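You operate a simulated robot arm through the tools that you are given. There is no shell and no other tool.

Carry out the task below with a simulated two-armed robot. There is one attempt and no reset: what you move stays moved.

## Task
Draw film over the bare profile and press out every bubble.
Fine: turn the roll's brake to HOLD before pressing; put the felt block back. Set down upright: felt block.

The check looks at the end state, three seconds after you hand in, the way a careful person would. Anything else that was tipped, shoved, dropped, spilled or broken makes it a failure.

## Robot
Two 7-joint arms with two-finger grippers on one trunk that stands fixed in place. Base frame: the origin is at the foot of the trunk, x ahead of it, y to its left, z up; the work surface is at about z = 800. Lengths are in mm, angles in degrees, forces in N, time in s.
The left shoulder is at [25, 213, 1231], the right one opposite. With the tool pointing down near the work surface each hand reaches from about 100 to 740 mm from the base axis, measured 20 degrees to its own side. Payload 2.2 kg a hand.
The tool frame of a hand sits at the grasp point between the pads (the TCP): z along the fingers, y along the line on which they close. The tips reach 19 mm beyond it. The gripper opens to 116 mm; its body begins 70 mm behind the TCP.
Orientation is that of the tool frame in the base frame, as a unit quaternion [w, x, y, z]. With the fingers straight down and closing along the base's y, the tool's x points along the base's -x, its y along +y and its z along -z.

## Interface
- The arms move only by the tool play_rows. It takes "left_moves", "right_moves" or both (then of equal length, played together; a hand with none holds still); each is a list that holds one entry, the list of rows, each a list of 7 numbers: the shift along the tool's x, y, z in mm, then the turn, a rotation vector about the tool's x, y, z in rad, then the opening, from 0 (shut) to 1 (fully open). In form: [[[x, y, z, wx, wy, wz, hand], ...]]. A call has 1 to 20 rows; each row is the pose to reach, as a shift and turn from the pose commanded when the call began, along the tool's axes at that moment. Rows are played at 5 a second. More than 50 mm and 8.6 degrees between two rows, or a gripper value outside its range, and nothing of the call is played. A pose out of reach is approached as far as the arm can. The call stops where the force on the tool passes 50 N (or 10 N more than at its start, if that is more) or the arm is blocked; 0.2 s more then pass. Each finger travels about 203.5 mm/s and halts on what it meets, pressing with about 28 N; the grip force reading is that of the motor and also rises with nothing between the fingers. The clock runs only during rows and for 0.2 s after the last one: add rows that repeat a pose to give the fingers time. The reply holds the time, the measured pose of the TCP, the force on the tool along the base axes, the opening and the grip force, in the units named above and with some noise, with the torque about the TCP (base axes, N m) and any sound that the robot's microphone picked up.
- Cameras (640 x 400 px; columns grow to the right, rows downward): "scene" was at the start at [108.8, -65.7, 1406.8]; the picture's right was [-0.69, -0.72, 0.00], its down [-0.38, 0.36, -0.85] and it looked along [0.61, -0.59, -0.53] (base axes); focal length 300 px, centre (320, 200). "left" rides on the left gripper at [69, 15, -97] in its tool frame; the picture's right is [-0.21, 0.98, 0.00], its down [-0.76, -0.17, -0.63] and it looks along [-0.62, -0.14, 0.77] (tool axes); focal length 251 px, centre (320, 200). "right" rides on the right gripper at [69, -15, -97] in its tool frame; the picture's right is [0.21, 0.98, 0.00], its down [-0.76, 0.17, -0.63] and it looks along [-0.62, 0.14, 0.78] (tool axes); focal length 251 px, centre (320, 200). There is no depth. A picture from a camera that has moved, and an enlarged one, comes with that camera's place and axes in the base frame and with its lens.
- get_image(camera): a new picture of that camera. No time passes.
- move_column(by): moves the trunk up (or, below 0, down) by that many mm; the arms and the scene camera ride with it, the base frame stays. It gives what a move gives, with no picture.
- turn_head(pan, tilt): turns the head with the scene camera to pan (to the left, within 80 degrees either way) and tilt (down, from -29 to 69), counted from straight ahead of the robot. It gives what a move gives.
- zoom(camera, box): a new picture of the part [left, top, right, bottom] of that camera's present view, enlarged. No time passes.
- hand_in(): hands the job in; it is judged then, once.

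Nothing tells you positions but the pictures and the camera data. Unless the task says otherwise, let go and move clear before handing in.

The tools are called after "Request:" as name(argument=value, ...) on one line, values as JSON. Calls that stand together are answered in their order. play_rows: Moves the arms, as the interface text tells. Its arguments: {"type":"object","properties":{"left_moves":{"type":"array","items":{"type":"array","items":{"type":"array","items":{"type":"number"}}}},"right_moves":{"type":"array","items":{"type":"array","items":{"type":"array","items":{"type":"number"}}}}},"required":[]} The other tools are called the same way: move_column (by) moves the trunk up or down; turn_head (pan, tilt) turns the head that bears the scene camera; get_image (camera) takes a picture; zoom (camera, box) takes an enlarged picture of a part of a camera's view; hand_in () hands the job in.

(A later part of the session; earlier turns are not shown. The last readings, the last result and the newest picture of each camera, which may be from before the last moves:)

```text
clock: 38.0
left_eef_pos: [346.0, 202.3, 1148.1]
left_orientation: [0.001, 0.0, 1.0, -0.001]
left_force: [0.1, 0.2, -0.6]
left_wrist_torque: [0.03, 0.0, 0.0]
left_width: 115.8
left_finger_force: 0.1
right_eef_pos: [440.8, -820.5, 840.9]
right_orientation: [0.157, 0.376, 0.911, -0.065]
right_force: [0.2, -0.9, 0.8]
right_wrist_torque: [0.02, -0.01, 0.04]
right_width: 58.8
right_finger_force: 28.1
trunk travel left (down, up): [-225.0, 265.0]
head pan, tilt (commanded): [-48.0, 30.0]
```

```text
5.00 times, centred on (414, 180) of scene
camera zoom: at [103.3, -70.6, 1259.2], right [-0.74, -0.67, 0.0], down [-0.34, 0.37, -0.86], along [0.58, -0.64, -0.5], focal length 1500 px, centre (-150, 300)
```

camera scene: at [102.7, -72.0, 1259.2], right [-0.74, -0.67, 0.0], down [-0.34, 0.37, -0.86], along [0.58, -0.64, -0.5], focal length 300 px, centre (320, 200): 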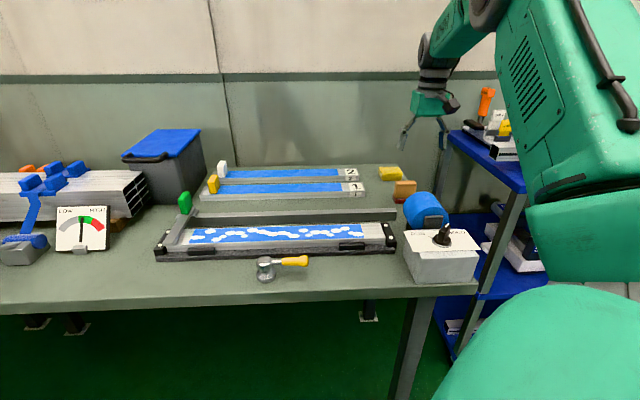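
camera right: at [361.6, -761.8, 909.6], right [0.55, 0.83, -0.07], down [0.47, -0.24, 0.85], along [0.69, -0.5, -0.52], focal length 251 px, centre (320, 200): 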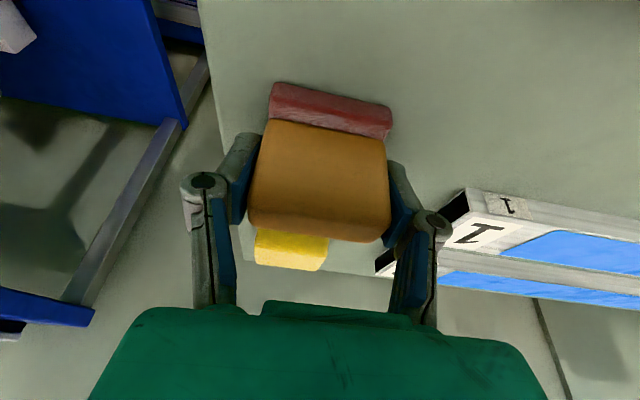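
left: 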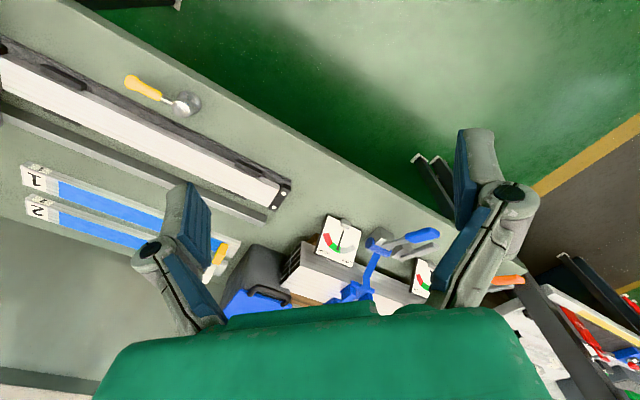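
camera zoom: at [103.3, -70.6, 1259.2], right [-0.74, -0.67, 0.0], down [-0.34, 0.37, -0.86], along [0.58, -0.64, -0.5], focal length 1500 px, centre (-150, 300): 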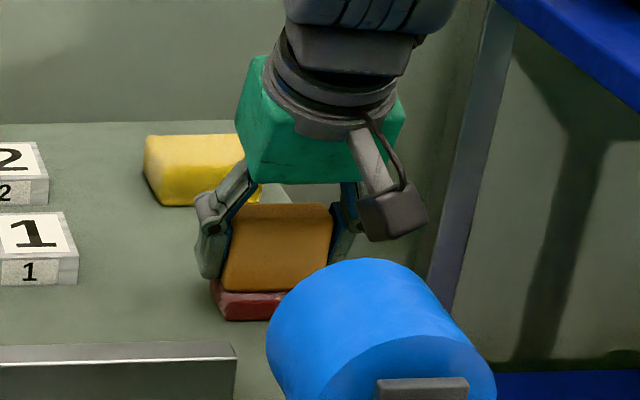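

Gripped at 58.8 mm. Lifting straight up.

Request:
play_rows(right_moves=[[[-3.4, 0, -9.4, 0, 0, 0, 0], [-10.1, 0, -28.2, 0, 0, 0, 0], [-23.6, 0, -65.9, 0, 0, 0, 0], [-37.1, 0, -103.6, 0, 0, 0, 0], [-47.2, 0, -131.8, 0, 0, 0, 0], [-47.2, 0, -131.8, 0, 0, 0, 0]]])

Request:
get_image(camera="right")

Request:
zoom(camera="scene", box=[350, 80, 478, 160])

```text
clock: 39.4
left_eef_pos: [344.8, 202.1, 1149.9]
left_orientation: [0.001, 0.0, 1.0, 0.0]
left_force: [-0.5, -0.3, 0.0]
left_wrist_torque: [0.02, 0.01, 0.03]
left_width: 116.1
left_finger_force: 0.2
right_eef_pos: [441.2, -822.5, 978.7]
right_orientation: [0.156, 0.377, 0.911, -0.065]
right_force: [0.7, -0.2, -1.2]
right_wrist_torque: [0.02, 0.01, 0.01]
right_width: 58.6
right_finger_force: 28.0
trunk travel left (down, up): [-225.0, 265.0]
head pan, tilt (commanded): [-48.0, 30.0]
```

```text
taken
camera right: at [361.7, -763.1, 1048.7], right [0.55, 0.83, -0.07], down [0.47, -0.24, 0.85], along [0.69, -0.5, -0.52], focal length 251 px, centre (320, 200)
```

right: 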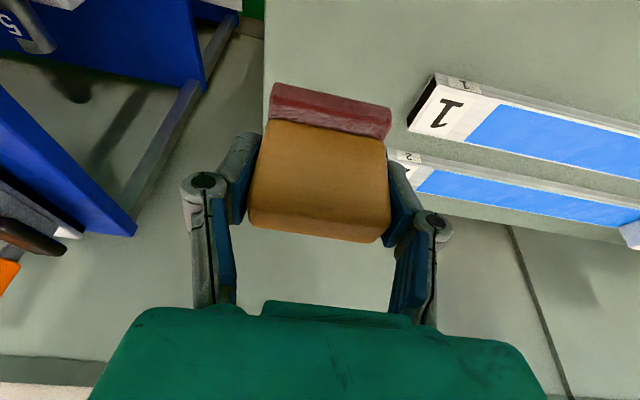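

```text
5.00 times, centred on (414, 120) of scene
camera zoom: at [103.6, -70.7, 1259.2], right [-0.74, -0.67, 0.0], down [-0.34, 0.37, -0.86], along [0.58, -0.64, -0.5], focal length 1500 px, centre (-150, 600)
```

zoom: 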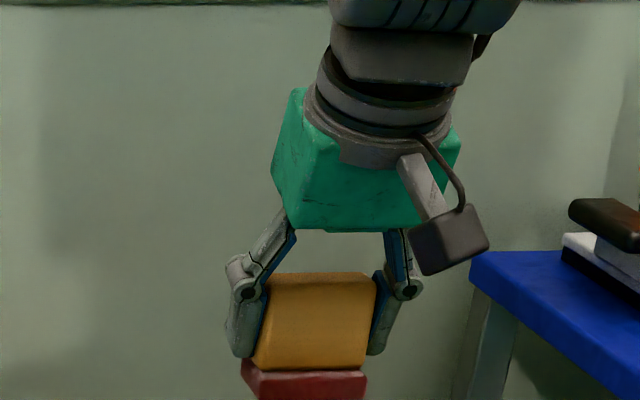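

The block is held upright. I'll carry it sideways past the roll, then over the near end of the film.

Request:
play_rows(right_moves=[[[0, 30, 0, 0, 0, 0, 0], [0, 70, 0, 0, 0, 0, 0], [0, 110, 0, 0, 0, 0, 0], [0, 145, 0, 0, 0, 0, 0], [20, 175, -7, 0, 0, 0, 0], [58, 175, -21, 0, 0, 0, 0], [96, 175, -34, 0, 0, 0, 0], [134, 175, -48, 0, 0, 0, 0], [170, 175, -55, 0, 0, 0, 0], [190, 175, -50, 0, 0, 0, 0], [203.7, 175, -30.4, 0, 0, 0, 0], [203.7, 175, -30.4, 0, 0, 0, 0]]])

Request:
get_image(camera="right")

Request:
get_image(camera="scene")

Request:
zoom(camera="scene", box=[300, 170, 428, 250])

```text
clock: 42.0
left_eef_pos: [344.3, 202.0, 1150.2]
left_orientation: [0.001, 0.0, 1.0, 0.0]
left_force: [-0.9, -0.9, 0.3]
left_wrist_torque: [-0.01, -0.02, 0.01]
left_width: 116.0
left_finger_force: 0.1
right_eef_pos: [423.7, -555.2, 940.0]
right_orientation: [0.159, 0.377, 0.91, -0.065]
right_force: [0.6, -0.1, -1.4]
right_wrist_torque: [0.02, 0.0, -0.03]
right_width: 58.8
right_finger_force: 27.7
trunk travel left (down, up): [-225.0, 265.0]
head pan, tilt (commanded): [-48.0, 30.0]
```

```text
taken
camera right: at [342.3, -495.4, 1009.9], right [0.55, 0.83, -0.07], down [0.47, -0.24, 0.85], along [0.69, -0.5, -0.52], focal length 251 px, centre (320, 200)
```

right: 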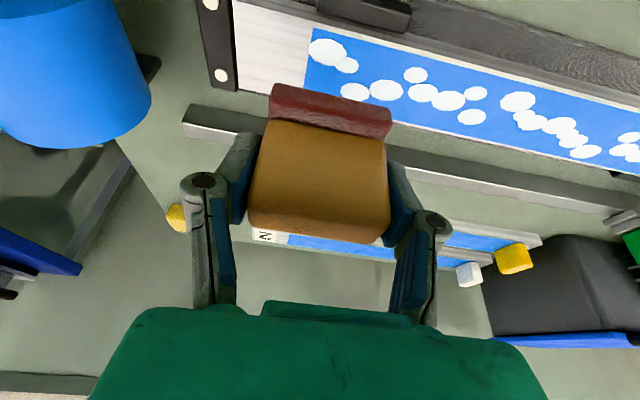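

```text
taken
camera scene: at [103.1, -69.1, 1259.3], right [-0.74, -0.67, 0.0], down [-0.34, 0.37, -0.86], along [0.58, -0.64, -0.5], focal length 300 px, centre (320, 200)
```

scene: 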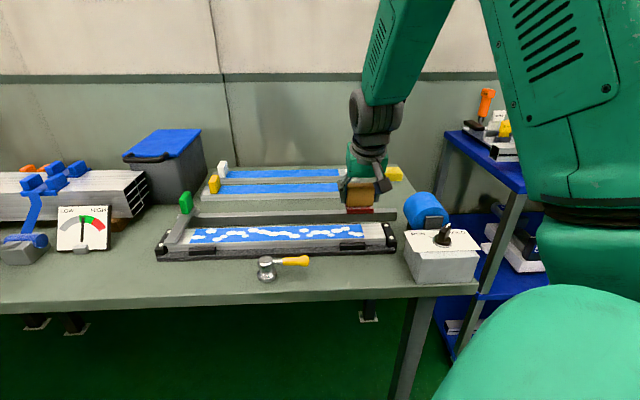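

```text
5.00 times, centred on (364, 210) of scene
camera zoom: at [103.1, -69.1, 1259.3], right [-0.74, -0.67, 0.0], down [-0.34, 0.37, -0.86], along [0.58, -0.64, -0.5], focal length 1500 px, centre (100, 150)
```

zoom: 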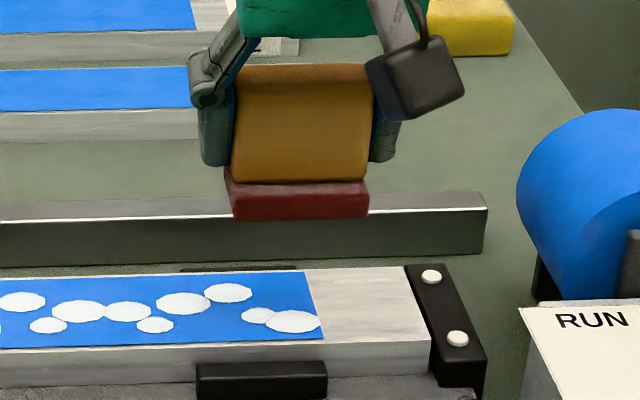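

Request:
zoom(camera="right", box=[200, 0, 440, 130])

Request:
zoom(camera="right", box=[400, 50, 640, 200])

```text
2.67 times, centred on (320, 65) of right
camera zoom: at [342.3, -495.4, 1009.9], right [0.55, 0.83, -0.07], down [0.47, -0.24, 0.85], along [0.69, -0.5, -0.52], focal length 670 px, centre (320, 560)
```

zoom: 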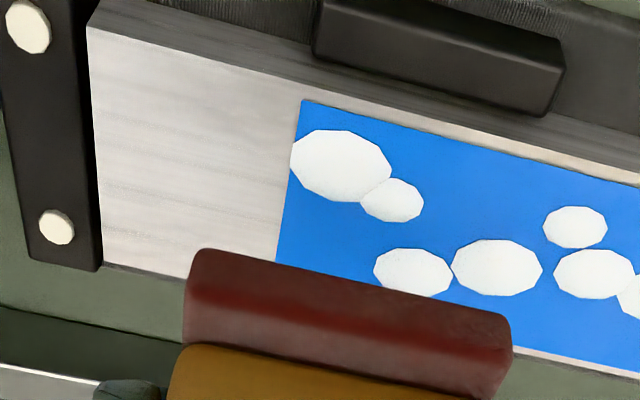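

```text
2.67 times, centred on (520, 125) of right
camera zoom: at [342.3, -495.4, 1009.9], right [0.55, 0.83, -0.07], down [0.47, -0.24, 0.85], along [0.69, -0.5, -0.52], focal length 670 px, centre (-213, 400)
```

zoom: 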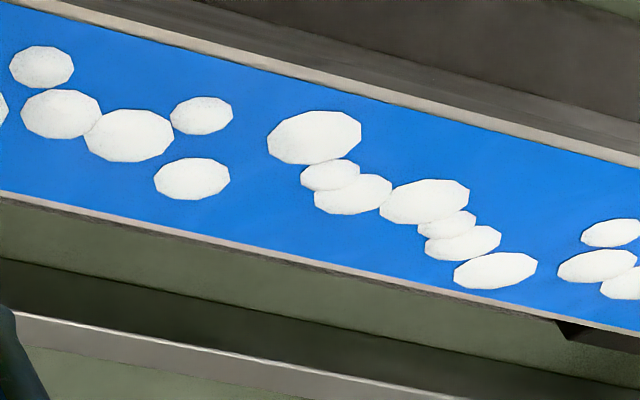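

The profile top looks to be nearer z≈830, with the film centred at F≈704 and running from E≈-110 to 295. The pad is about 60 × 40 mm, so I'll make overlapping passes. First I'll descend to just above the film.

Request:
play_rows(right_moves=[[[4, 0, 14, 0, 0, 0, 0], [8, 0, 28, 0, 0, 0, 0], [12, 0, 42, 0, 0, 0, 0], [14.8, 0, 53.1, 0, 0, 0, 0], [14.8, 0, 53.1, 0, 0, 0, 0]]])

Request:
zoom(camera="scene", box=[300, 180, 428, 260])

Request:
get_image(camera="right")

```text
clock: 43.2
left_eef_pos: [344.4, 202.0, 1149.3]
left_orientation: [0.001, 0.0, 1.0, 0.0]
left_force: [-0.1, -0.5, 0.0]
left_wrist_torque: [-0.01, 0.01, 0.0]
left_width: 115.9
left_finger_force: 0.0
right_eef_pos: [426.0, -558.7, 884.7]
right_orientation: [0.158, 0.377, 0.911, -0.064]
right_force: [-0.8, -0.2, -0.7]
right_wrist_torque: [-0.04, -0.01, 0.01]
right_width: 58.7
right_finger_force: 28.6
trunk travel left (down, up): [-225.0, 265.0]
head pan, tilt (commanded): [-48.0, 30.0]
```

```text
5.00 times, centred on (364, 220) of scene
camera zoom: at [103.3, -68.7, 1259.3], right [-0.74, -0.67, 0.0], down [-0.34, 0.37, -0.86], along [0.58, -0.64, -0.5], focal length 1500 px, centre (100, 100)
```

zoom: 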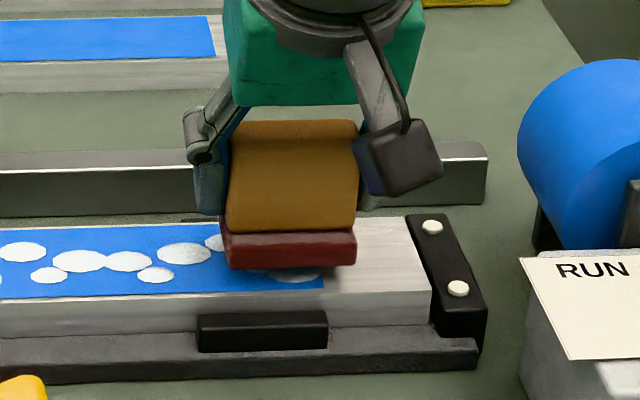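

```text
taken
camera right: at [345.4, -498.8, 953.7], right [0.55, 0.83, -0.07], down [0.47, -0.24, 0.85], along [0.69, -0.5, -0.52], focal length 251 px, centre (320, 200)
```

right: 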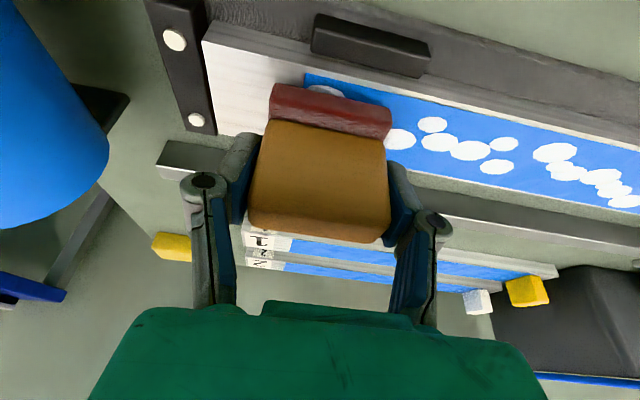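

Request:
play_rows(right_moves=[[[1.01, 0, 2.82, 0, 0, 0, 0], [2.02, 0, 5.65, 0, 0, 0, 0], [2.7, 0, 7.53, 0, 0, 0, 0], [3.37, 0, 9.41, 0, 0, 0, 0]]])

Request:
zoom(camera="scene", box=[300, 180, 428, 260])

```text
clock: 44.2
left_eef_pos: [344.6, 202.2, 1148.8]
left_orientation: [0.001, 0.0, 1.0, 0.0]
left_force: [-0.2, 0.0, -0.5]
left_wrist_torque: [0.02, 0.0, 0.01]
left_width: 115.9
left_finger_force: 0.1
right_eef_pos: [426.2, -558.8, 875.0]
right_orientation: [0.157, 0.377, 0.911, -0.064]
right_force: [-0.4, -0.1, -0.6]
right_wrist_torque: [-0.02, -0.02, -0.01]
right_width: 58.8
right_finger_force: 28.0
trunk travel left (down, up): [-225.0, 265.0]
head pan, tilt (commanded): [-48.0, 30.0]
```

```text
5.00 times, centred on (364, 220) of scene
camera zoom: at [103.6, -68.7, 1259.3], right [-0.74, -0.67, 0.0], down [-0.34, 0.37, -0.86], along [0.58, -0.64, -0.5], focal length 1500 px, centre (100, 100)
```

zoom: 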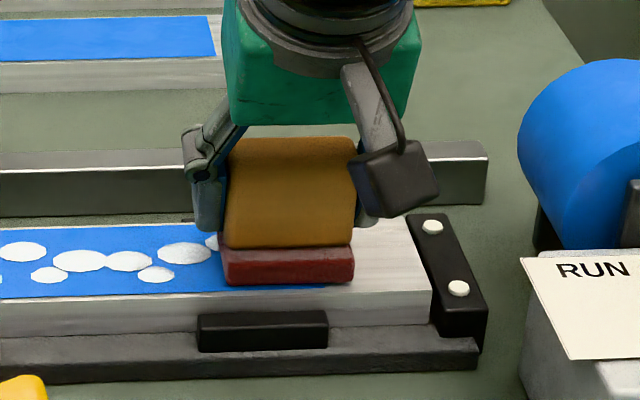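

Still no contact at z=875. I'll keep descending in 1 mm steps, watching the force.

Request:
play_rows(right_moves=[[[0.34, 0, 0.94, 0, 0, 0, 0], [0.67, 0, 1.88, 0, 0, 0, 0], [1.01, 0, 2.82, 0, 0, 0, 0]]])

```text
clock: 45.0
left_eef_pos: [344.8, 204.0, 1150.3]
left_orientation: [0.001, 0.0, 1.0, -0.001]
left_force: [0.0, 0.2, -0.3]
left_wrist_torque: [-0.01, -0.01, -0.01]
left_width: 115.9
left_finger_force: 0.0
right_eef_pos: [425.4, -557.6, 874.2]
right_orientation: [0.158, 0.377, 0.911, -0.065]
right_force: [0.3, -0.8, 5.4]
right_wrist_torque: [0.11, 0.08, -0.03]
right_width: 59.0
right_finger_force: 28.0
trunk travel left (down, up): [-225.0, 265.0]
head pan, tilt (commanded): [-48.0, 30.0]
```

Request:
play_rows(right_moves=[[[0.17, 0, 0.47, 0, 0, 0, 0], [0.34, 0, 0.94, 0, 0, 0, 0], [0.34, 0, 0.94, 0, 0, 0, 0]]])

Request:
zoom(camera="scene", box=[300, 180, 428, 260])

```text
clock: 45.8
left_eef_pos: [344.2, 203.8, 1149.2]
left_orientation: [0.002, 0.001, 1.0, -0.001]
left_force: [-0.1, 0.3, 0.1]
left_wrist_torque: [0.01, -0.02, 0.03]
left_width: 116.1
left_finger_force: 0.1
right_eef_pos: [425.3, -558.7, 873.2]
right_orientation: [0.159, 0.377, 0.91, -0.065]
right_force: [-1.8, -3.2, 15.1]
right_wrist_torque: [0.05, 0.07, -0.02]
right_width: 58.8
right_finger_force: 27.8
trunk travel left (down, up): [-225.0, 265.0]
head pan, tilt (commanded): [-48.0, 30.0]
```

```text
5.00 times, centred on (364, 220) of scene
camera zoom: at [101.7, -67.2, 1259.7], right [-0.74, -0.67, 0.0], down [-0.34, 0.37, -0.87], along [0.58, -0.64, -0.5], focal length 1500 px, centre (100, 100)
```

zoom: 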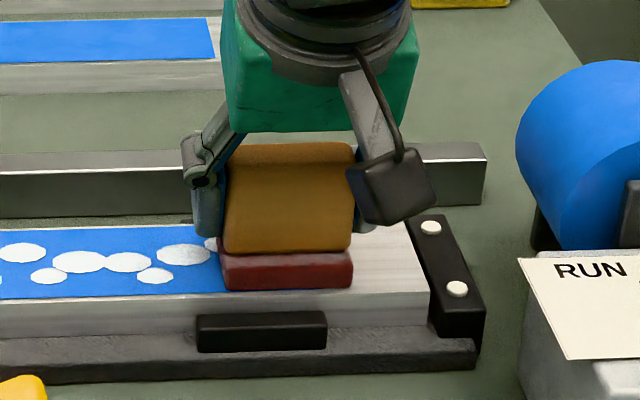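

Pressing at about 15 N. I'll sweep along the film with the brake on HOLD, a short stretch first.

Request:
play_rows(right_moves=[[[0, 6, 0, 0, 0, 0, 0], [0, 14, 0, 0, 0, 0, 0], [0, 22, 0, 0, 0, 0, 0], [0, 30, 0, 0, 0, 0, 0], [0, 38, 0, 0, 0, 0, 0], [0, 46, 0, 0, 0, 0, 0], [0, 54, 0, 0, 0, 0, 0], [0, 62, 0, 0, 0, 0, 0]]])

Request:
zoom(camera="scene", box=[280, 180, 408, 260])

Request:
get_image(camera="right")

```text
clock: 47.6
left_eef_pos: [344.8, 203.7, 1150.5]
left_orientation: [0.001, -0.001, 1.0, -0.001]
left_force: [-1.0, 0.2, -0.1]
left_wrist_torque: [-0.02, -0.01, -0.04]
left_width: 115.6
left_finger_force: 0.1
right_eef_pos: [469.2, -513.4, 873.4]
right_orientation: [0.157, 0.377, 0.91, -0.065]
right_force: [-2.6, -2.4, 7.2]
right_wrist_torque: [-0.1, 0.0, -0.02]
right_width: 58.7
right_finger_force: 28.4
trunk travel left (down, up): [-225.0, 265.0]
head pan, tilt (commanded): [-48.0, 30.0]
```

```text
5.00 times, centred on (344, 220) of scene
camera zoom: at [102.7, -67.4, 1259.5], right [-0.74, -0.67, 0.0], down [-0.34, 0.37, -0.87], along [0.58, -0.64, -0.5], focal length 1500 px, centre (200, 100)
```

zoom: 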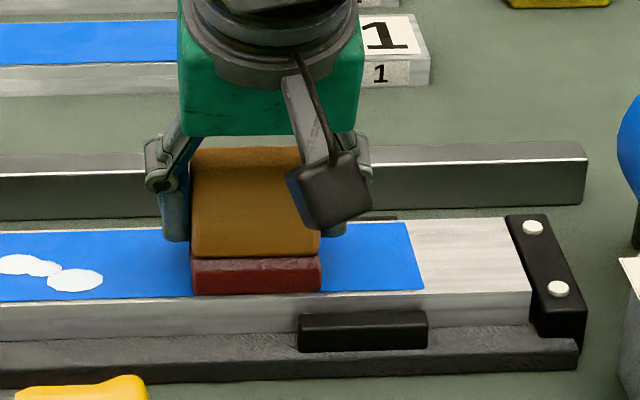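

```text
taken
camera right: at [389.0, -453.8, 941.8], right [0.55, 0.83, -0.07], down [0.47, -0.24, 0.85], along [0.69, -0.5, -0.52], focal length 251 px, centre (320, 200)
```

right: 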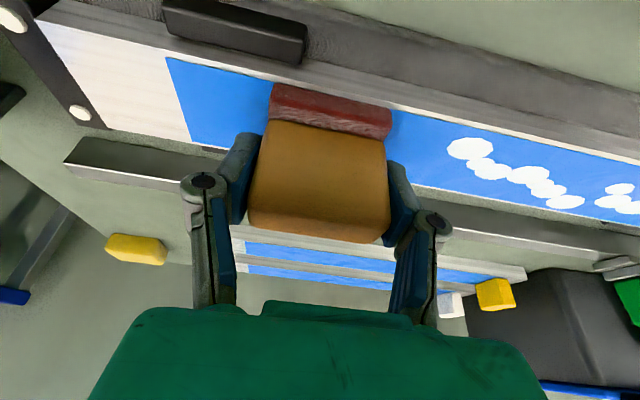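

The bubbles vanish as the block passes. I'll add a touch more pressure and continue the pass.

Request:
play_rows(right_moves=[[[0.2, 8, 0.56, 0, 0, 0, 0], [0.2, 16, 0.56, 0, 0, 0, 0], [0.2, 24, 0.56, 0, 0, 0, 0], [0.2, 32, 0.56, 0, 0, 0, 0], [0.2, 40, 0.56, 0, 0, 0, 0], [0.2, 48, 0.56, 0, 0, 0, 0], [0.2, 56, 0.56, 0, 0, 0, 0], [0.2, 64, 0.56, 0, 0, 0, 0], [0.2, 72, 0.56, 0, 0, 0, 0], [0.2, 80, 0.56, 0, 0, 0, 0], [0.2, 88, 0.56, 0, 0, 0, 0], [0.2, 96, 0.56, 0, 0, 0, 0], [0.2, 104, 0.56, 0, 0, 0, 0], [0.2, 112, 0.56, 0, 0, 0, 0], [0.2, 120, 0.56, 0, 0, 0, 0]]])

Request:
zoom(camera="scene", box=[180, 180, 436, 260])

Request:
get_image(camera="right")

```text
clock: 50.8
left_eef_pos: [344.5, 204.0, 1150.3]
left_orientation: [0.002, 0.001, 1.0, -0.002]
left_force: [0.4, -0.8, 0.5]
left_wrist_torque: [0.04, -0.01, -0.02]
left_width: 116.1
left_finger_force: 0.1
right_eef_pos: [553.8, -428.2, 872.1]
right_orientation: [0.158, 0.377, 0.91, -0.065]
right_force: [-5.0, -6.4, 19.8]
right_wrist_torque: [-0.21, 0.18, 0.04]
right_width: 58.9
right_finger_force: 28.6
trunk travel left (down, up): [-225.0, 265.0]
head pan, tilt (commanded): [-48.0, 30.0]
```

```text
2.50 times, centred on (308, 220) of scene
camera zoom: at [100.8, -66.6, 1259.8], right [-0.74, -0.67, 0.0], down [-0.34, 0.37, -0.87], along [0.58, -0.64, -0.5], focal length 750 px, centre (350, 150)
```

zoom: 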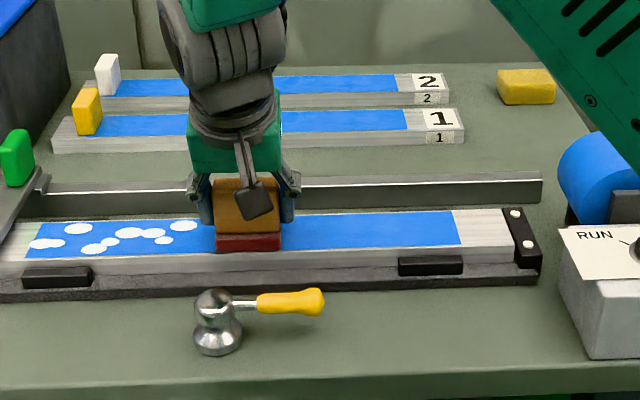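

```text
taken
camera right: at [473.0, -368.7, 941.4], right [0.55, 0.83, -0.07], down [0.47, -0.24, 0.85], along [0.69, -0.5, -0.52], focal length 251 px, centre (320, 200)
```

right: 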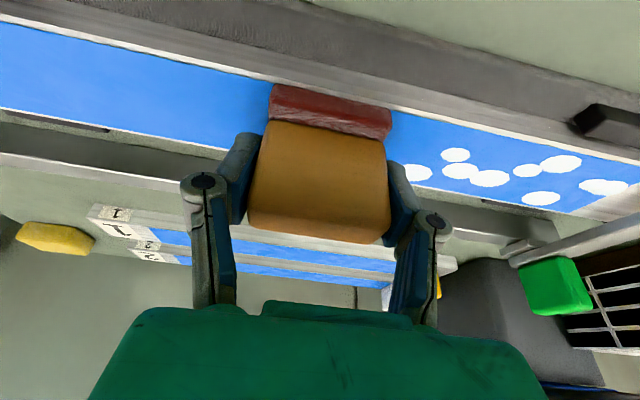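

The first half is clean. Continuing toward the far end.

Request:
play_rows(right_moves=[[[-0.7, 8, 0.3, 0, 0, 0, 0], [-1.4, 16, 0.6, 0, 0, 0, 0], [-1.9, 24, 0.7, 0, 0, 0, 0], [-1.9, 32, 0.7, 0, 0, 0, 0], [-1.9, 40, 0.7, 0, 0, 0, 0], [-1.9, 48, 0.7, 0, 0, 0, 0], [-1.9, 56, 0.7, 0, 0, 0, 0], [-1.9, 64, 0.7, 0, 0, 0, 0], [-1.9, 72, 0.7, 0, 0, 0, 0], [-1.9, 80, 0.7, 0, 0, 0, 0], [-1.9, 88, 0.7, 0, 0, 0, 0], [-1.9, 96, 0.7, 0, 0, 0, 0], [-1.9, 104, 0.7, 0, 0, 0, 0], [-1.9, 112, 0.7, 0, 0, 0, 0], [-1.9, 120, 0.7, 0, 0, 0, 0]]])

Request:
zoom(camera="scene", box=[160, 180, 288, 260])

Request:
get_image(camera="right")

```text
clock: 54.0
left_eef_pos: [344.8, 204.6, 1148.8]
left_orientation: [0.001, -0.001, 1.0, 0.0]
left_force: [-0.3, -0.4, -0.3]
left_wrist_torque: [-0.01, 0.01, 0.02]
left_width: 115.8
left_finger_force: 0.0
right_eef_pos: [641.0, -345.6, 873.2]
right_orientation: [0.158, 0.377, 0.91, -0.066]
right_force: [-1.3, -4.3, 9.2]
right_wrist_torque: [-0.03, -0.02, 0.02]
right_width: 58.7
right_finger_force: 28.2
trunk travel left (down, up): [-225.0, 265.0]
head pan, tilt (commanded): [-48.0, 30.0]
```

```text
5.00 times, centred on (224, 220) of scene
camera zoom: at [102.7, -66.4, 1259.6], right [-0.74, -0.67, 0.0], down [-0.34, 0.37, -0.87], along [0.58, -0.64, -0.5], focal length 1500 px, centre (800, 100)
```

zoom: 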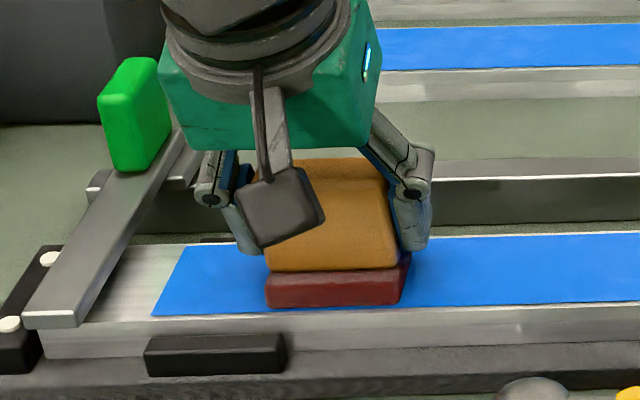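

```text
taken
camera right: at [560.2, -285.1, 941.2], right [0.55, 0.83, -0.07], down [0.47, -0.24, 0.85], along [0.69, -0.5, -0.52], focal length 251 px, centre (320, 200)
```

right: 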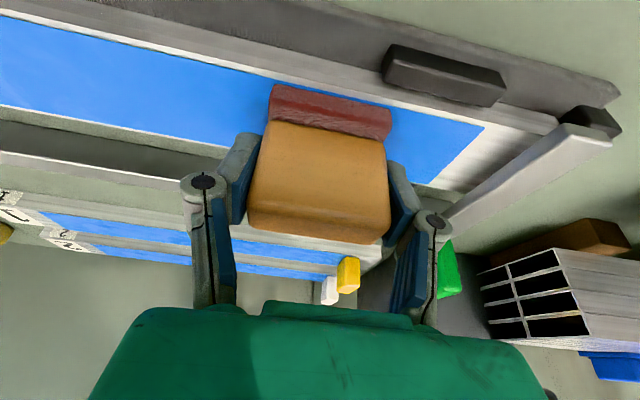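

No bubbles are visible ahead of the block now, but I'll finish the pass to the film's end.

Request:
play_rows(right_moves=[[[0.1, 8, 0.3, 0, 0, 0, 0], [0.1, 16, 0.3, 0, 0, 0, 0], [0.1, 24, 0.3, 0, 0, 0, 0], [0.1, 32, 0.3, 0, 0, 0, 0], [0.1, 40, 0.3, 0, 0, 0, 0], [0.1, 47, 0.3, 0, 0, 0, 0], [0.1, 53, 0.3, 0, 0, 0, 0], [0.1, 53, 0.3, 0, 0, 0, 0]]])

Request:
zoom(camera="scene", box=[150, 180, 278, 260])

Request:
zoom(camera="scene", box=[180, 200, 436, 290])

```text
clock: 55.8
left_eef_pos: [344.1, 205.0, 1149.7]
left_orientation: [0.0, 0.0, 1.0, 0.0]
left_force: [-0.6, -0.1, 0.2]
left_wrist_torque: [0.01, -0.01, -0.01]
left_width: 116.0
left_finger_force: 0.1
right_eef_pos: [678.4, -305.8, 872.6]
right_orientation: [0.157, 0.377, 0.91, -0.066]
right_force: [-1.8, -1.9, 6.4]
right_wrist_torque: [-0.06, -0.03, -0.06]
right_width: 58.7
right_finger_force: 27.9
trunk travel left (down, up): [-225.0, 265.0]
head pan, tilt (commanded): [-48.0, 30.0]
```

```text
5.00 times, centred on (214, 220) of scene
camera zoom: at [103.1, -66.3, 1259.5], right [-0.74, -0.67, 0.0], down [-0.34, 0.37, -0.87], along [0.58, -0.64, -0.5], focal length 1500 px, centre (850, 100)
```

zoom: 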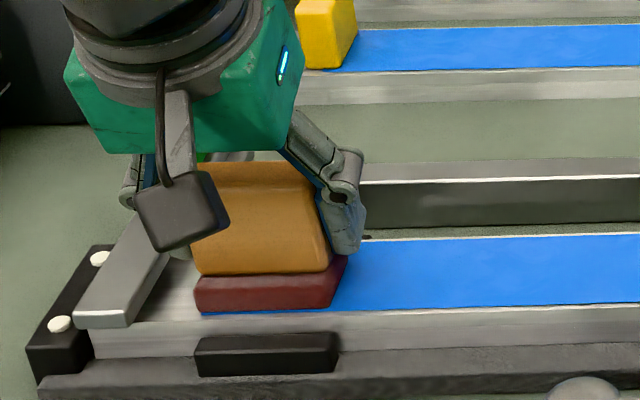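

```text
2.50 times, centred on (308, 245) of scene
camera zoom: at [103.1, -66.3, 1259.5], right [-0.74, -0.67, 0.0], down [-0.34, 0.37, -0.87], along [0.58, -0.64, -0.5], focal length 750 px, centre (350, 88)
```

zoom: 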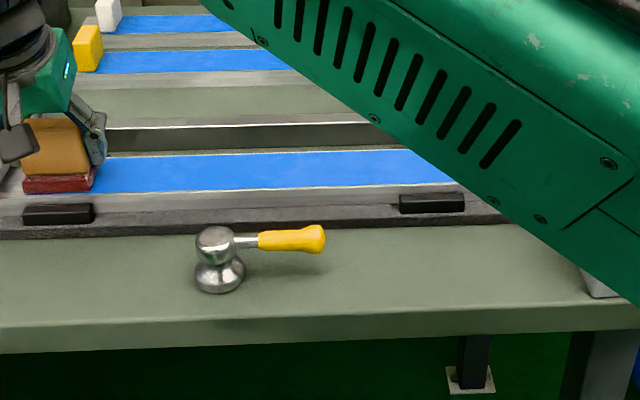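

The film looks clear. For certainty about the far-side edge, I'll lift a little, shift 14 mm toward the rail side and make a return pass.

Request:
play_rows(right_moves=[[[-2, 0, -5.65, 0, 0, 0, 0], [-8, 0, -3.5, 0, 0, 0, 0], [-15.2, 0, -0.93, 0, 0, 0, 0], [-14.5, 0, 1, 0, 0, 0, 0], [-13.5, 0, 3.8, 0, 0, 0, 0], [-13.2, 0, 4.7, 0, 0, 0, 0], [-13.2, 0, 4.7, 0, 0, 0, 0]]])

Request:
zoom(camera="scene", box=[150, 180, 278, 260])

Request:
get_image(camera="right")

```text
clock: 57.4
left_eef_pos: [345.2, 205.9, 1149.3]
left_orientation: [0.001, -0.001, 1.0, -0.002]
left_force: [0.2, -0.3, -0.4]
left_wrist_torque: [-0.04, 0.0, -0.02]
left_width: 115.8
left_finger_force: 0.0
right_eef_pos: [688.4, -315.2, 872.7]
right_orientation: [0.158, 0.377, 0.91, -0.066]
right_force: [0.4, -1.5, 2.8]
right_wrist_torque: [0.04, -0.07, 0.04]
right_width: 58.9
right_finger_force: 28.2
trunk travel left (down, up): [-225.0, 265.0]
head pan, tilt (commanded): [-48.0, 30.0]
```

```text
5.00 times, centred on (214, 220) of scene
camera zoom: at [104.2, -66.4, 1259.4], right [-0.74, -0.67, 0.0], down [-0.34, 0.37, -0.87], along [0.58, -0.64, -0.5], focal length 1500 px, centre (850, 100)
```

zoom: 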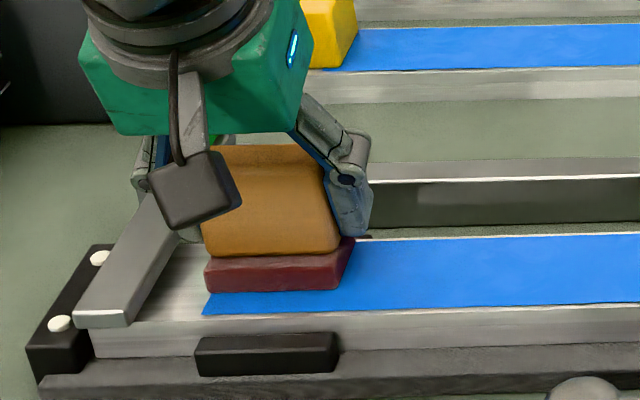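

```text
taken
camera right: at [608.0, -256.8, 941.1], right [0.55, 0.83, -0.07], down [0.47, -0.24, 0.85], along [0.69, -0.5, -0.52], focal length 251 px, centre (320, 200)
```

right: 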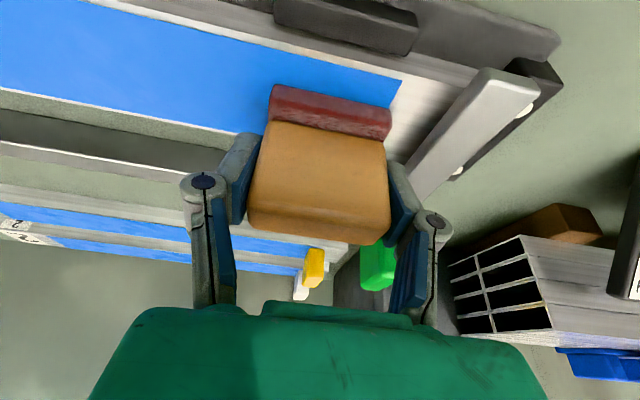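

Request:
play_rows(right_moves=[[[0.3, 0, 0.9, 0, 0, 0, 0], [0.3, -8, 0.9, 0, 0, 0, 0], [0.3, -17, 0.9, 0, 0, 0, 0], [0.3, -26, 0.9, 0, 0, 0, 0], [0.3, -35, 0.9, 0, 0, 0, 0], [0.3, -44, 0.9, 0, 0, 0, 0], [0.3, -53, 0.9, 0, 0, 0, 0], [0.3, -62, 0.9, 0, 0, 0, 0], [0.3, -71, 0.9, 0, 0, 0, 0], [0.3, -80, 0.9, 0, 0, 0, 0], [0.3, -89, 0.9, 0, 0, 0, 0], [0.3, -98, 0.9, 0, 0, 0, 0], [0.3, -107, 0.9, 0, 0, 0, 0], [0.3, -116, 0.9, 0, 0, 0, 0], [0.3, -125, 0.9, 0, 0, 0, 0], [0.3, -134, 0.9, 0, 0, 0, 0], [0.3, -143, 0.9, 0, 0, 0, 0], [0.3, -152, 0.9, 0, 0, 0, 0]]])

Request:
get_image(camera="right")

```text
clock: 61.2
left_eef_pos: [343.9, 207.2, 1149.2]
left_orientation: [0.002, 0.0, 1.0, -0.002]
left_force: [0.6, 0.2, 0.5]
left_wrist_torque: [0.0, 0.03, 0.01]
left_width: 116.0
left_finger_force: 0.0
right_eef_pos: [580.3, -422.5, 872.3]
right_orientation: [0.159, 0.376, 0.911, -0.065]
right_force: [4.9, 4.6, 17.0]
right_wrist_torque: [0.17, -0.17, -0.06]
right_width: 58.8
right_finger_force: 27.4
trunk travel left (down, up): [-225.0, 265.0]
head pan, tilt (commanded): [-48.0, 30.0]
```

```text
taken
camera right: at [500.0, -363.8, 940.8], right [0.55, 0.83, -0.07], down [0.47, -0.23, 0.85], along [0.69, -0.5, -0.52], focal length 251 px, centre (320, 200)
```

right: 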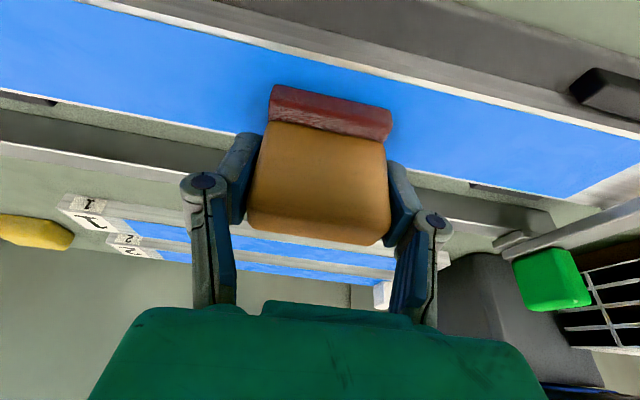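

Request:
play_rows(right_moves=[[[0, -10, 0, 0, 0, 0, 0], [0, -20, 0, 0, 0, 0, 0], [0, -30, 0, 0, 0, 0, 0], [0, -40, 0, 0, 0, 0, 0], [0, -50, 0, 0, 0, 0, 0], [0, -60, 0, 0, 0, 0, 0], [0, -70, 0, 0, 0, 0, 0], [0, -80, 0, 0, 0, 0, 0], [0, -90, 0, 0, 0, 0, 0], [0, -100, 0, 0, 0, 0, 0], [0, -110, 0, 0, 0, 0, 0], [0, -120, 0, 0, 0, 0, 0], [0, -130, 0, 0, 0, 0, 0], [0, -140, 0, 0, 0, 0, 0], [0, -150, 0, 0, 0, 0, 0], [0, -160, 0, 0, 0, 0, 0], [0, -170, 0, 0, 0, 0, 0], [0, -180, 0, 0, 0, 0, 0], [0, -190, 0, 0, 0, 0, 0], [0, -195, 0, 0, 0, 0, 0]]])

Request:
get_image(camera="right")

Request:
get_image(camera="scene")

```text
clock: 65.4
left_eef_pos: [346.1, 204.9, 1148.9]
left_orientation: [0.0, 0.0, 1.0, -0.002]
left_force: [-0.7, 0.2, 0.4]
left_wrist_torque: [-0.02, 0.02, 0.01]
left_width: 116.2
left_finger_force: 0.0
right_eef_pos: [443.4, -562.7, 871.8]
right_orientation: [0.157, 0.378, 0.91, -0.067]
right_force: [2.8, 2.9, 11.0]
right_wrist_torque: [-0.01, -0.14, 0.01]
right_width: 58.9
right_finger_force: 27.8
trunk travel left (down, up): [-225.0, 265.0]
head pan, tilt (commanded): [-48.0, 30.0]
```

```text
taken
camera right: at [362.9, -503.0, 940.5], right [0.55, 0.83, -0.07], down [0.47, -0.23, 0.85], along [0.69, -0.5, -0.52], focal length 251 px, centre (320, 200)
```

right: 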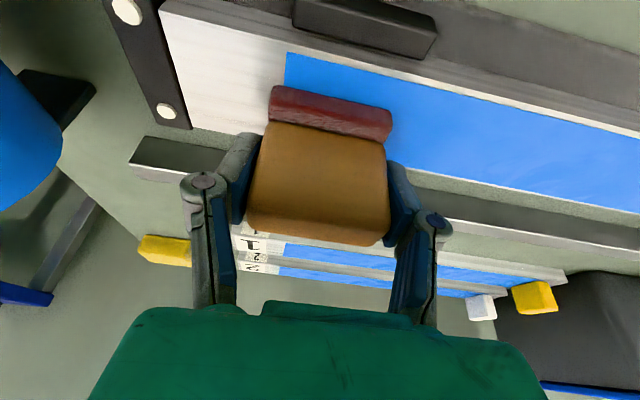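

```text
taken
camera scene: at [102.8, -65.8, 1259.6], right [-0.74, -0.67, 0.0], down [-0.34, 0.37, -0.87], along [0.58, -0.64, -0.5], focal length 300 px, centre (320, 200)
```

scene: 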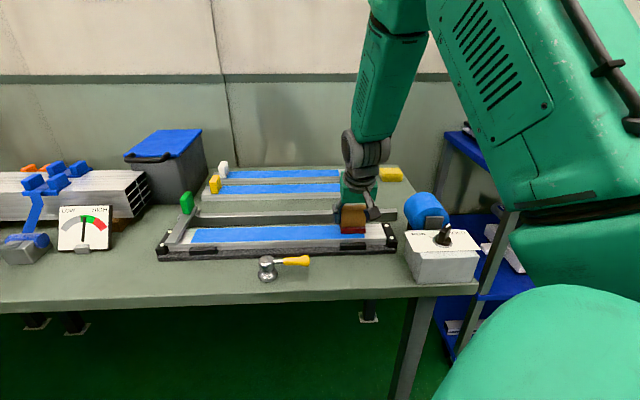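

Both passes are done. Lifting the block off the film and inspecting it.

Request:
play_rows(right_moves=[[[-2.7, 0, -7.5, 0, 0, 0, 0], [-10, 0, -28, 0, 0, 0, 0], [-22, 0, -62, 0, 0, 0, 0], [-36.1, 0, -100.7, 0, 0, 0, 0], [-36.1, 0, -100.7, 0, 0, 0, 0]]])

Request:
zoom(camera="scene", box=[150, 200, 406, 280])

Request:
zoom(camera="scene", box=[290, 200, 418, 280])

Request:
zoom(camera="scene", box=[170, 200, 298, 280])

Request:
get_image(camera="right")

```text
clock: 66.6
left_eef_pos: [345.4, 202.3, 1148.4]
left_orientation: [0.001, -0.001, 1.0, 0.0]
left_force: [1.0, -1.0, 0.2]
left_wrist_torque: [0.01, 0.03, 0.01]
left_width: 116.1
left_finger_force: 0.1
right_eef_pos: [442.7, -563.7, 976.4]
right_orientation: [0.157, 0.377, 0.911, -0.064]
right_force: [0.3, -0.3, -0.7]
right_wrist_torque: [0.02, 0.01, 0.01]
right_width: 58.5
right_finger_force: 28.4
trunk travel left (down, up): [-225.0, 265.0]
head pan, tilt (commanded): [-48.0, 30.0]
```

```text
2.50 times, centred on (278, 240) of scene
camera zoom: at [104.1, -68.3, 1259.2], right [-0.74, -0.67, 0.0], down [-0.34, 0.37, -0.86], along [0.58, -0.64, -0.5], focal length 750 px, centre (425, 100)
```

zoom: 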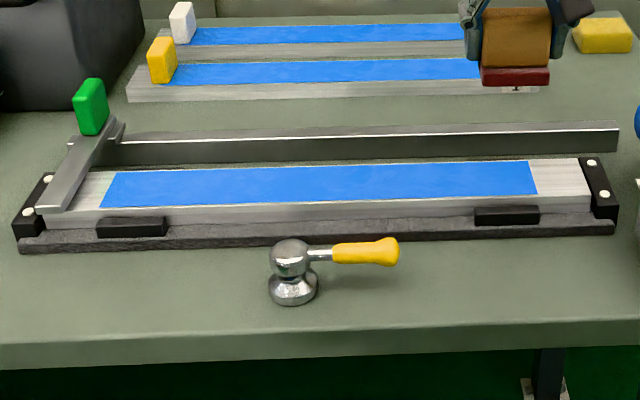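

```text
5.00 times, centred on (354, 240) of scene
camera zoom: at [104.1, -68.3, 1259.2], right [-0.74, -0.67, 0.0], down [-0.34, 0.37, -0.86], along [0.58, -0.64, -0.5], focal length 1500 px, centre (150, 0)
```

zoom: 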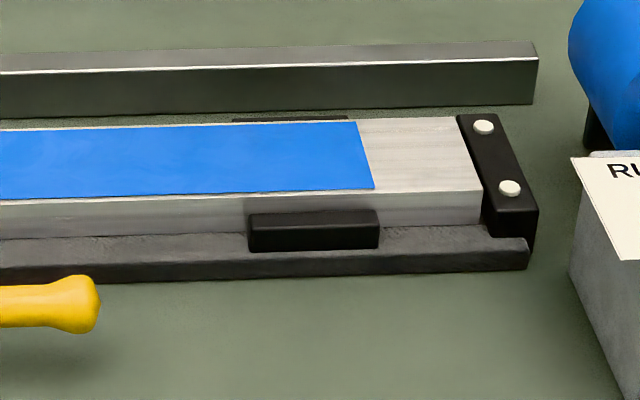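

```text
5.00 times, centred on (234, 240) of scene
camera zoom: at [104.1, -68.3, 1259.2], right [-0.74, -0.67, 0.0], down [-0.34, 0.37, -0.86], along [0.58, -0.64, -0.5], focal length 1500 px, centre (750, 0)
```

zoom: 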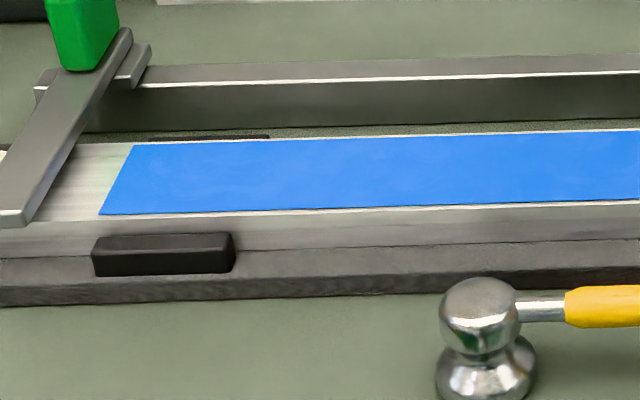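

```text
taken
camera right: at [363.3, -504.4, 1046.0], right [0.55, 0.83, -0.07], down [0.47, -0.24, 0.85], along [0.69, -0.5, -0.52], focal length 251 px, centre (320, 200)
```

right: 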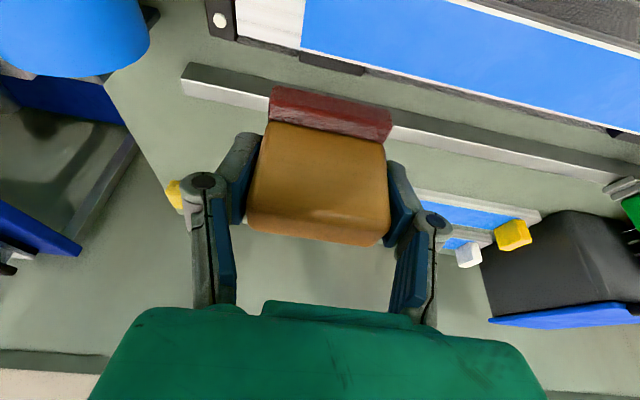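

The film is smooth with no bubbles left. Now I'll carry the felt block back to its original spot (F≈892, E≈-269), again going around the roll.

Request:
play_rows(right_moves=[[[-34, 0, 12.2, 0, 0, 0, 0], [-68, 0, 24.4, 0, 0, 0, 0], [-102, 0, 36.6, 0, 0, 0, 0], [-136, 0, 48.8, 0, 0, 0, 0], [-170.4, -10, 61, 0, 0, 0, 0], [-170.4, -50, 61, 0, 0, 0, 0], [-170.4, -90, 61, 0, 0, 0, 0], [-170.4, -130, 61, 0, 0, 0, 0], [-170.4, -165, 61, 0, 0, 0, 0], [-170.4, -183.2, 61, 0, 0, 0, 0], [-170.4, -183.2, 61, 0, 0, 0, 0]]])

Request:
get_image(camera="right")

Request:
get_image(camera="scene")

```text
clock: 69.0
left_eef_pos: [345.5, 204.0, 1149.5]
left_orientation: [0.001, 0.0, 1.0, 0.0]
left_force: [0.3, 0.4, 0.9]
left_wrist_torque: [-0.01, 0.0, 0.01]
left_width: 116.0
left_finger_force: 0.1
right_eef_pos: [442.5, -821.2, 975.7]
right_orientation: [0.157, 0.377, 0.91, -0.066]
right_force: [-0.5, 0.0, -1.0]
right_wrist_torque: [0.0, 0.0, 0.0]
right_width: 58.9
right_finger_force: 27.6
trunk travel left (down, up): [-225.0, 265.0]
head pan, tilt (commanded): [-48.0, 30.0]
```

```text
taken
camera right: at [362.9, -762.7, 1044.9], right [0.55, 0.83, -0.07], down [0.47, -0.24, 0.85], along [0.69, -0.5, -0.52], focal length 251 px, centre (320, 200)
```

right: 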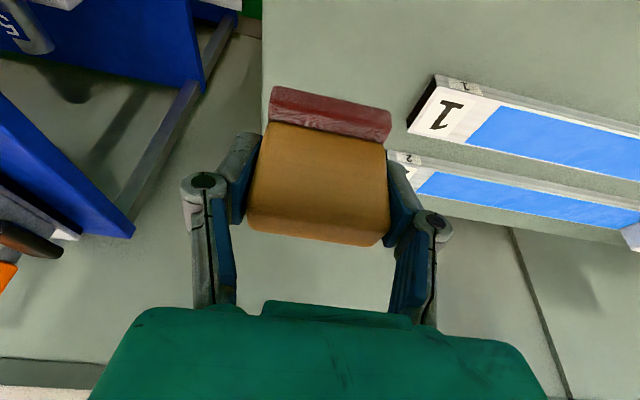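

```text
taken
camera scene: at [103.5, -70.6, 1259.2], right [-0.74, -0.67, 0.0], down [-0.34, 0.37, -0.86], along [0.58, -0.64, -0.5], focal length 300 px, centre (320, 200)
```

scene: 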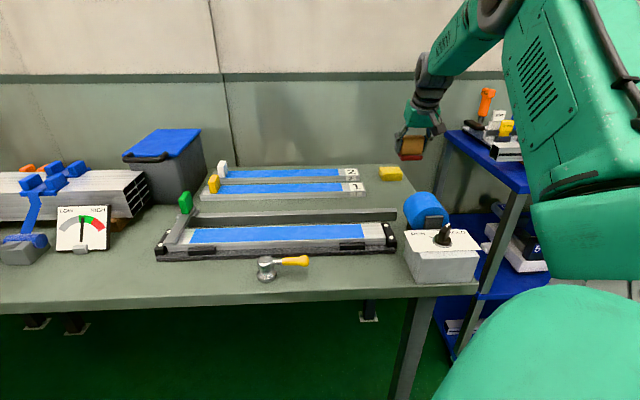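

Request:
play_rows(right_moves=[[[10, -1, 28, 0, 0, 0, 0], [21, -1, 58, 0, 0, 0, 0], [31, -1, 86, 0, 0, 0, 0], [39, -1, 106, 0, 0, 0, 0], [44.1, -1, 120.2, 0, 0, 0, 0], [44.1, -1, 120.2, 0, 0, 0, 0]]])

Request:
get_image(camera="right")

Request:
zoom(camera="scene", box=[350, 140, 478, 220])

```text
clock: 70.4
left_eef_pos: [345.1, 202.7, 1149.5]
left_orientation: [0.001, 0.0, 1.0, -0.001]
left_force: [0.1, -0.8, 0.0]
left_wrist_torque: [0.01, 0.01, 0.01]
left_width: 116.0
left_finger_force: 0.0
right_eef_pos: [440.8, -821.5, 846.9]
right_orientation: [0.158, 0.377, 0.91, -0.065]
right_force: [0.0, -0.6, -1.5]
right_wrist_torque: [0.02, -0.04, 0.0]
right_width: 58.7
right_finger_force: 27.8
trunk travel left (down, up): [-225.0, 265.0]
head pan, tilt (commanded): [-48.0, 30.0]
```

```text
taken
camera right: at [360.6, -761.7, 916.5], right [0.55, 0.83, -0.07], down [0.47, -0.24, 0.85], along [0.69, -0.5, -0.52], focal length 251 px, centre (320, 200)
```

right: 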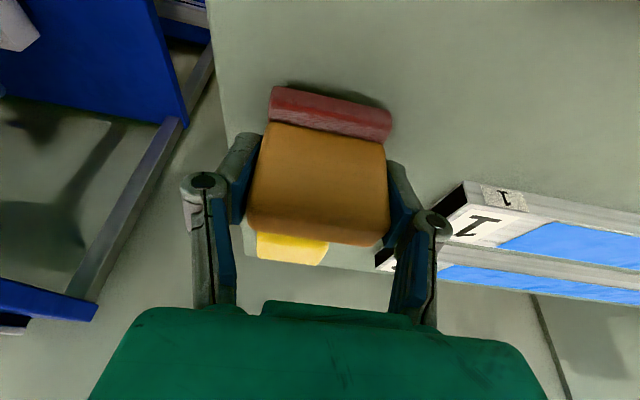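

```text
5.00 times, centred on (414, 180) of scene
camera zoom: at [103.4, -70.8, 1259.2], right [-0.74, -0.67, 0.0], down [-0.34, 0.37, -0.86], along [0.58, -0.64, -0.5], focal length 1500 px, centre (-150, 300)
```

zoom: 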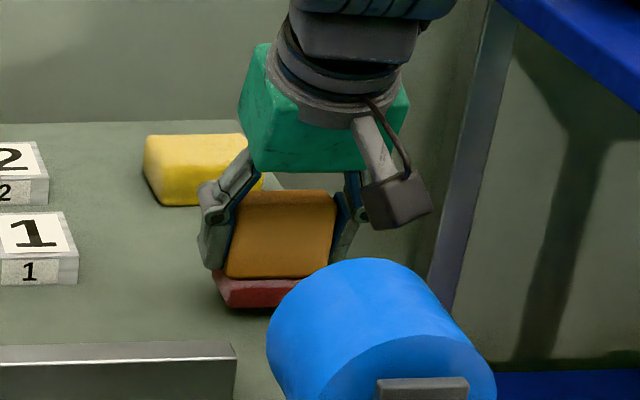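

About 7 mm above the table. I'll lower slowly until it touches.

Request:
play_rows(right_moves=[[[1.0, 0, 2.8, 0, 0, 0, 0], [1.7, 0, 4.7, 0, 0, 0, 0], [2.2, 0, 6.1, 0, 0, 0, 0], [2.36, 0, 6.6, 0, 0, 0, 0]]])

```text
clock: 71.4
left_eef_pos: [345.6, 202.3, 1149.2]
left_orientation: [0.001, 0.0, 1.0, 0.0]
left_force: [0.5, 0.1, 0.3]
left_wrist_torque: [-0.02, 0.01, 0.02]
left_width: 116.0
left_finger_force: 0.1
right_eef_pos: [441.1, -821.1, 840.4]
right_orientation: [0.157, 0.377, 0.911, -0.064]
right_force: [-0.6, -0.4, -1.0]
right_wrist_torque: [0.04, 0.01, 0.07]
right_width: 58.8
right_finger_force: 28.0
trunk travel left (down, up): [-225.0, 265.0]
head pan, tilt (commanded): [-48.0, 30.0]
```

Request:
play_rows(right_moves=[[[0.17, 0, 0.47, 0, 0, 0, 0], [0.34, 0, 0.94, 0, 0, 0, 0], [0.5, 0, 1.4, 0, 0, 0, 0], [0.5, 0, 1.4, 0, 0, 0, 0]]])

Request:
zoom(camera="scene", box=[380, 170, 444, 210])

Request:
zoom(camera="right", box=[230, 60, 420, 180])

```text
clock: 72.4
left_eef_pos: [344.9, 202.2, 1149.8]
left_orientation: [0.0, 0.0, 1.0, -0.001]
left_force: [-0.9, -0.8, -1.0]
left_wrist_torque: [0.01, 0.0, 0.01]
left_width: 115.8
left_finger_force: 0.0
right_eef_pos: [440.4, -821.3, 839.5]
right_orientation: [0.157, 0.377, 0.91, -0.063]
right_force: [-0.8, -0.3, 0.8]
right_wrist_torque: [-0.13, 0.0, 0.03]
right_width: 58.7
right_finger_force: 28.0
trunk travel left (down, up): [-225.0, 265.0]
head pan, tilt (commanded): [-48.0, 30.0]
```

```text
10.00 times, centred on (412, 190) of scene
camera zoom: at [103.3, -70.7, 1259.2], right [-0.74, -0.67, 0.0], down [-0.34, 0.37, -0.86], along [0.58, -0.64, -0.5], focal length 3001 px, centre (-600, 300)
```

zoom: 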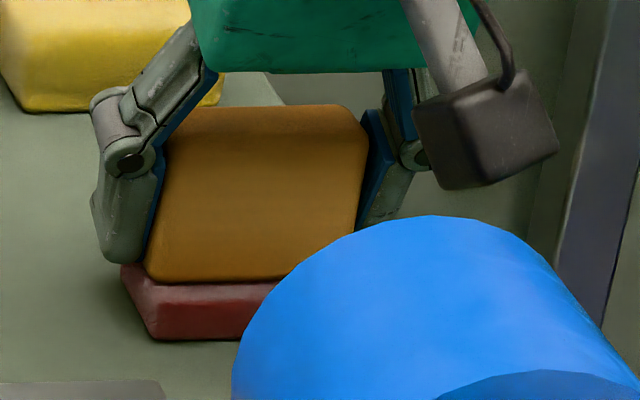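

```text
3.33 times, centred on (325, 120) of right
camera zoom: at [360.7, -761.7, 908.3], right [0.55, 0.83, -0.07], down [0.47, -0.24, 0.85], along [0.69, -0.5, -0.52], focal length 838 px, centre (303, 467)
```

zoom: 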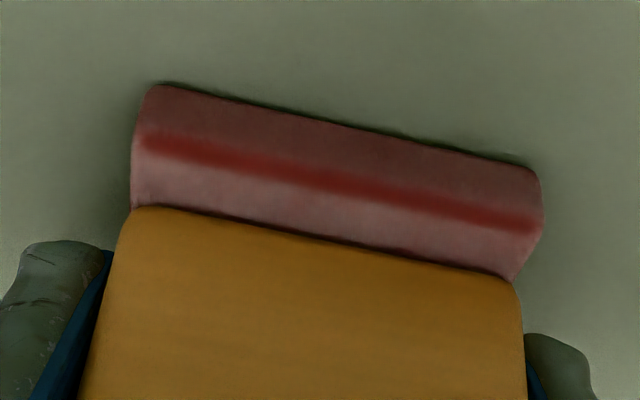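

Request:
play_rows(right_moves=[[[0.14, 0, 0.38, 0, 0, 0, 0], [0.27, 0, 0.75, 0, 0, 0, 0], [0.27, 0, 0.75, 0, 0, 0, 0]]])

```text
clock: 73.2
left_eef_pos: [344.8, 203.8, 1149.7]
left_orientation: [0.001, 0.0, 1.0, 0.0]
left_force: [-0.9, 0.5, 0.4]
left_wrist_torque: [0.03, 0.01, -0.01]
left_width: 116.2
left_finger_force: 0.1
right_eef_pos: [441.2, -821.3, 840.0]
right_orientation: [0.158, 0.377, 0.91, -0.065]
right_force: [1.9, -2.6, 7.0]
right_wrist_torque: [-0.28, 0.1, 0.08]
right_width: 58.7
right_finger_force: 28.1
trunk travel left (down, up): [-225.0, 265.0]
head pan, tilt (commanded): [-48.0, 30.0]
```

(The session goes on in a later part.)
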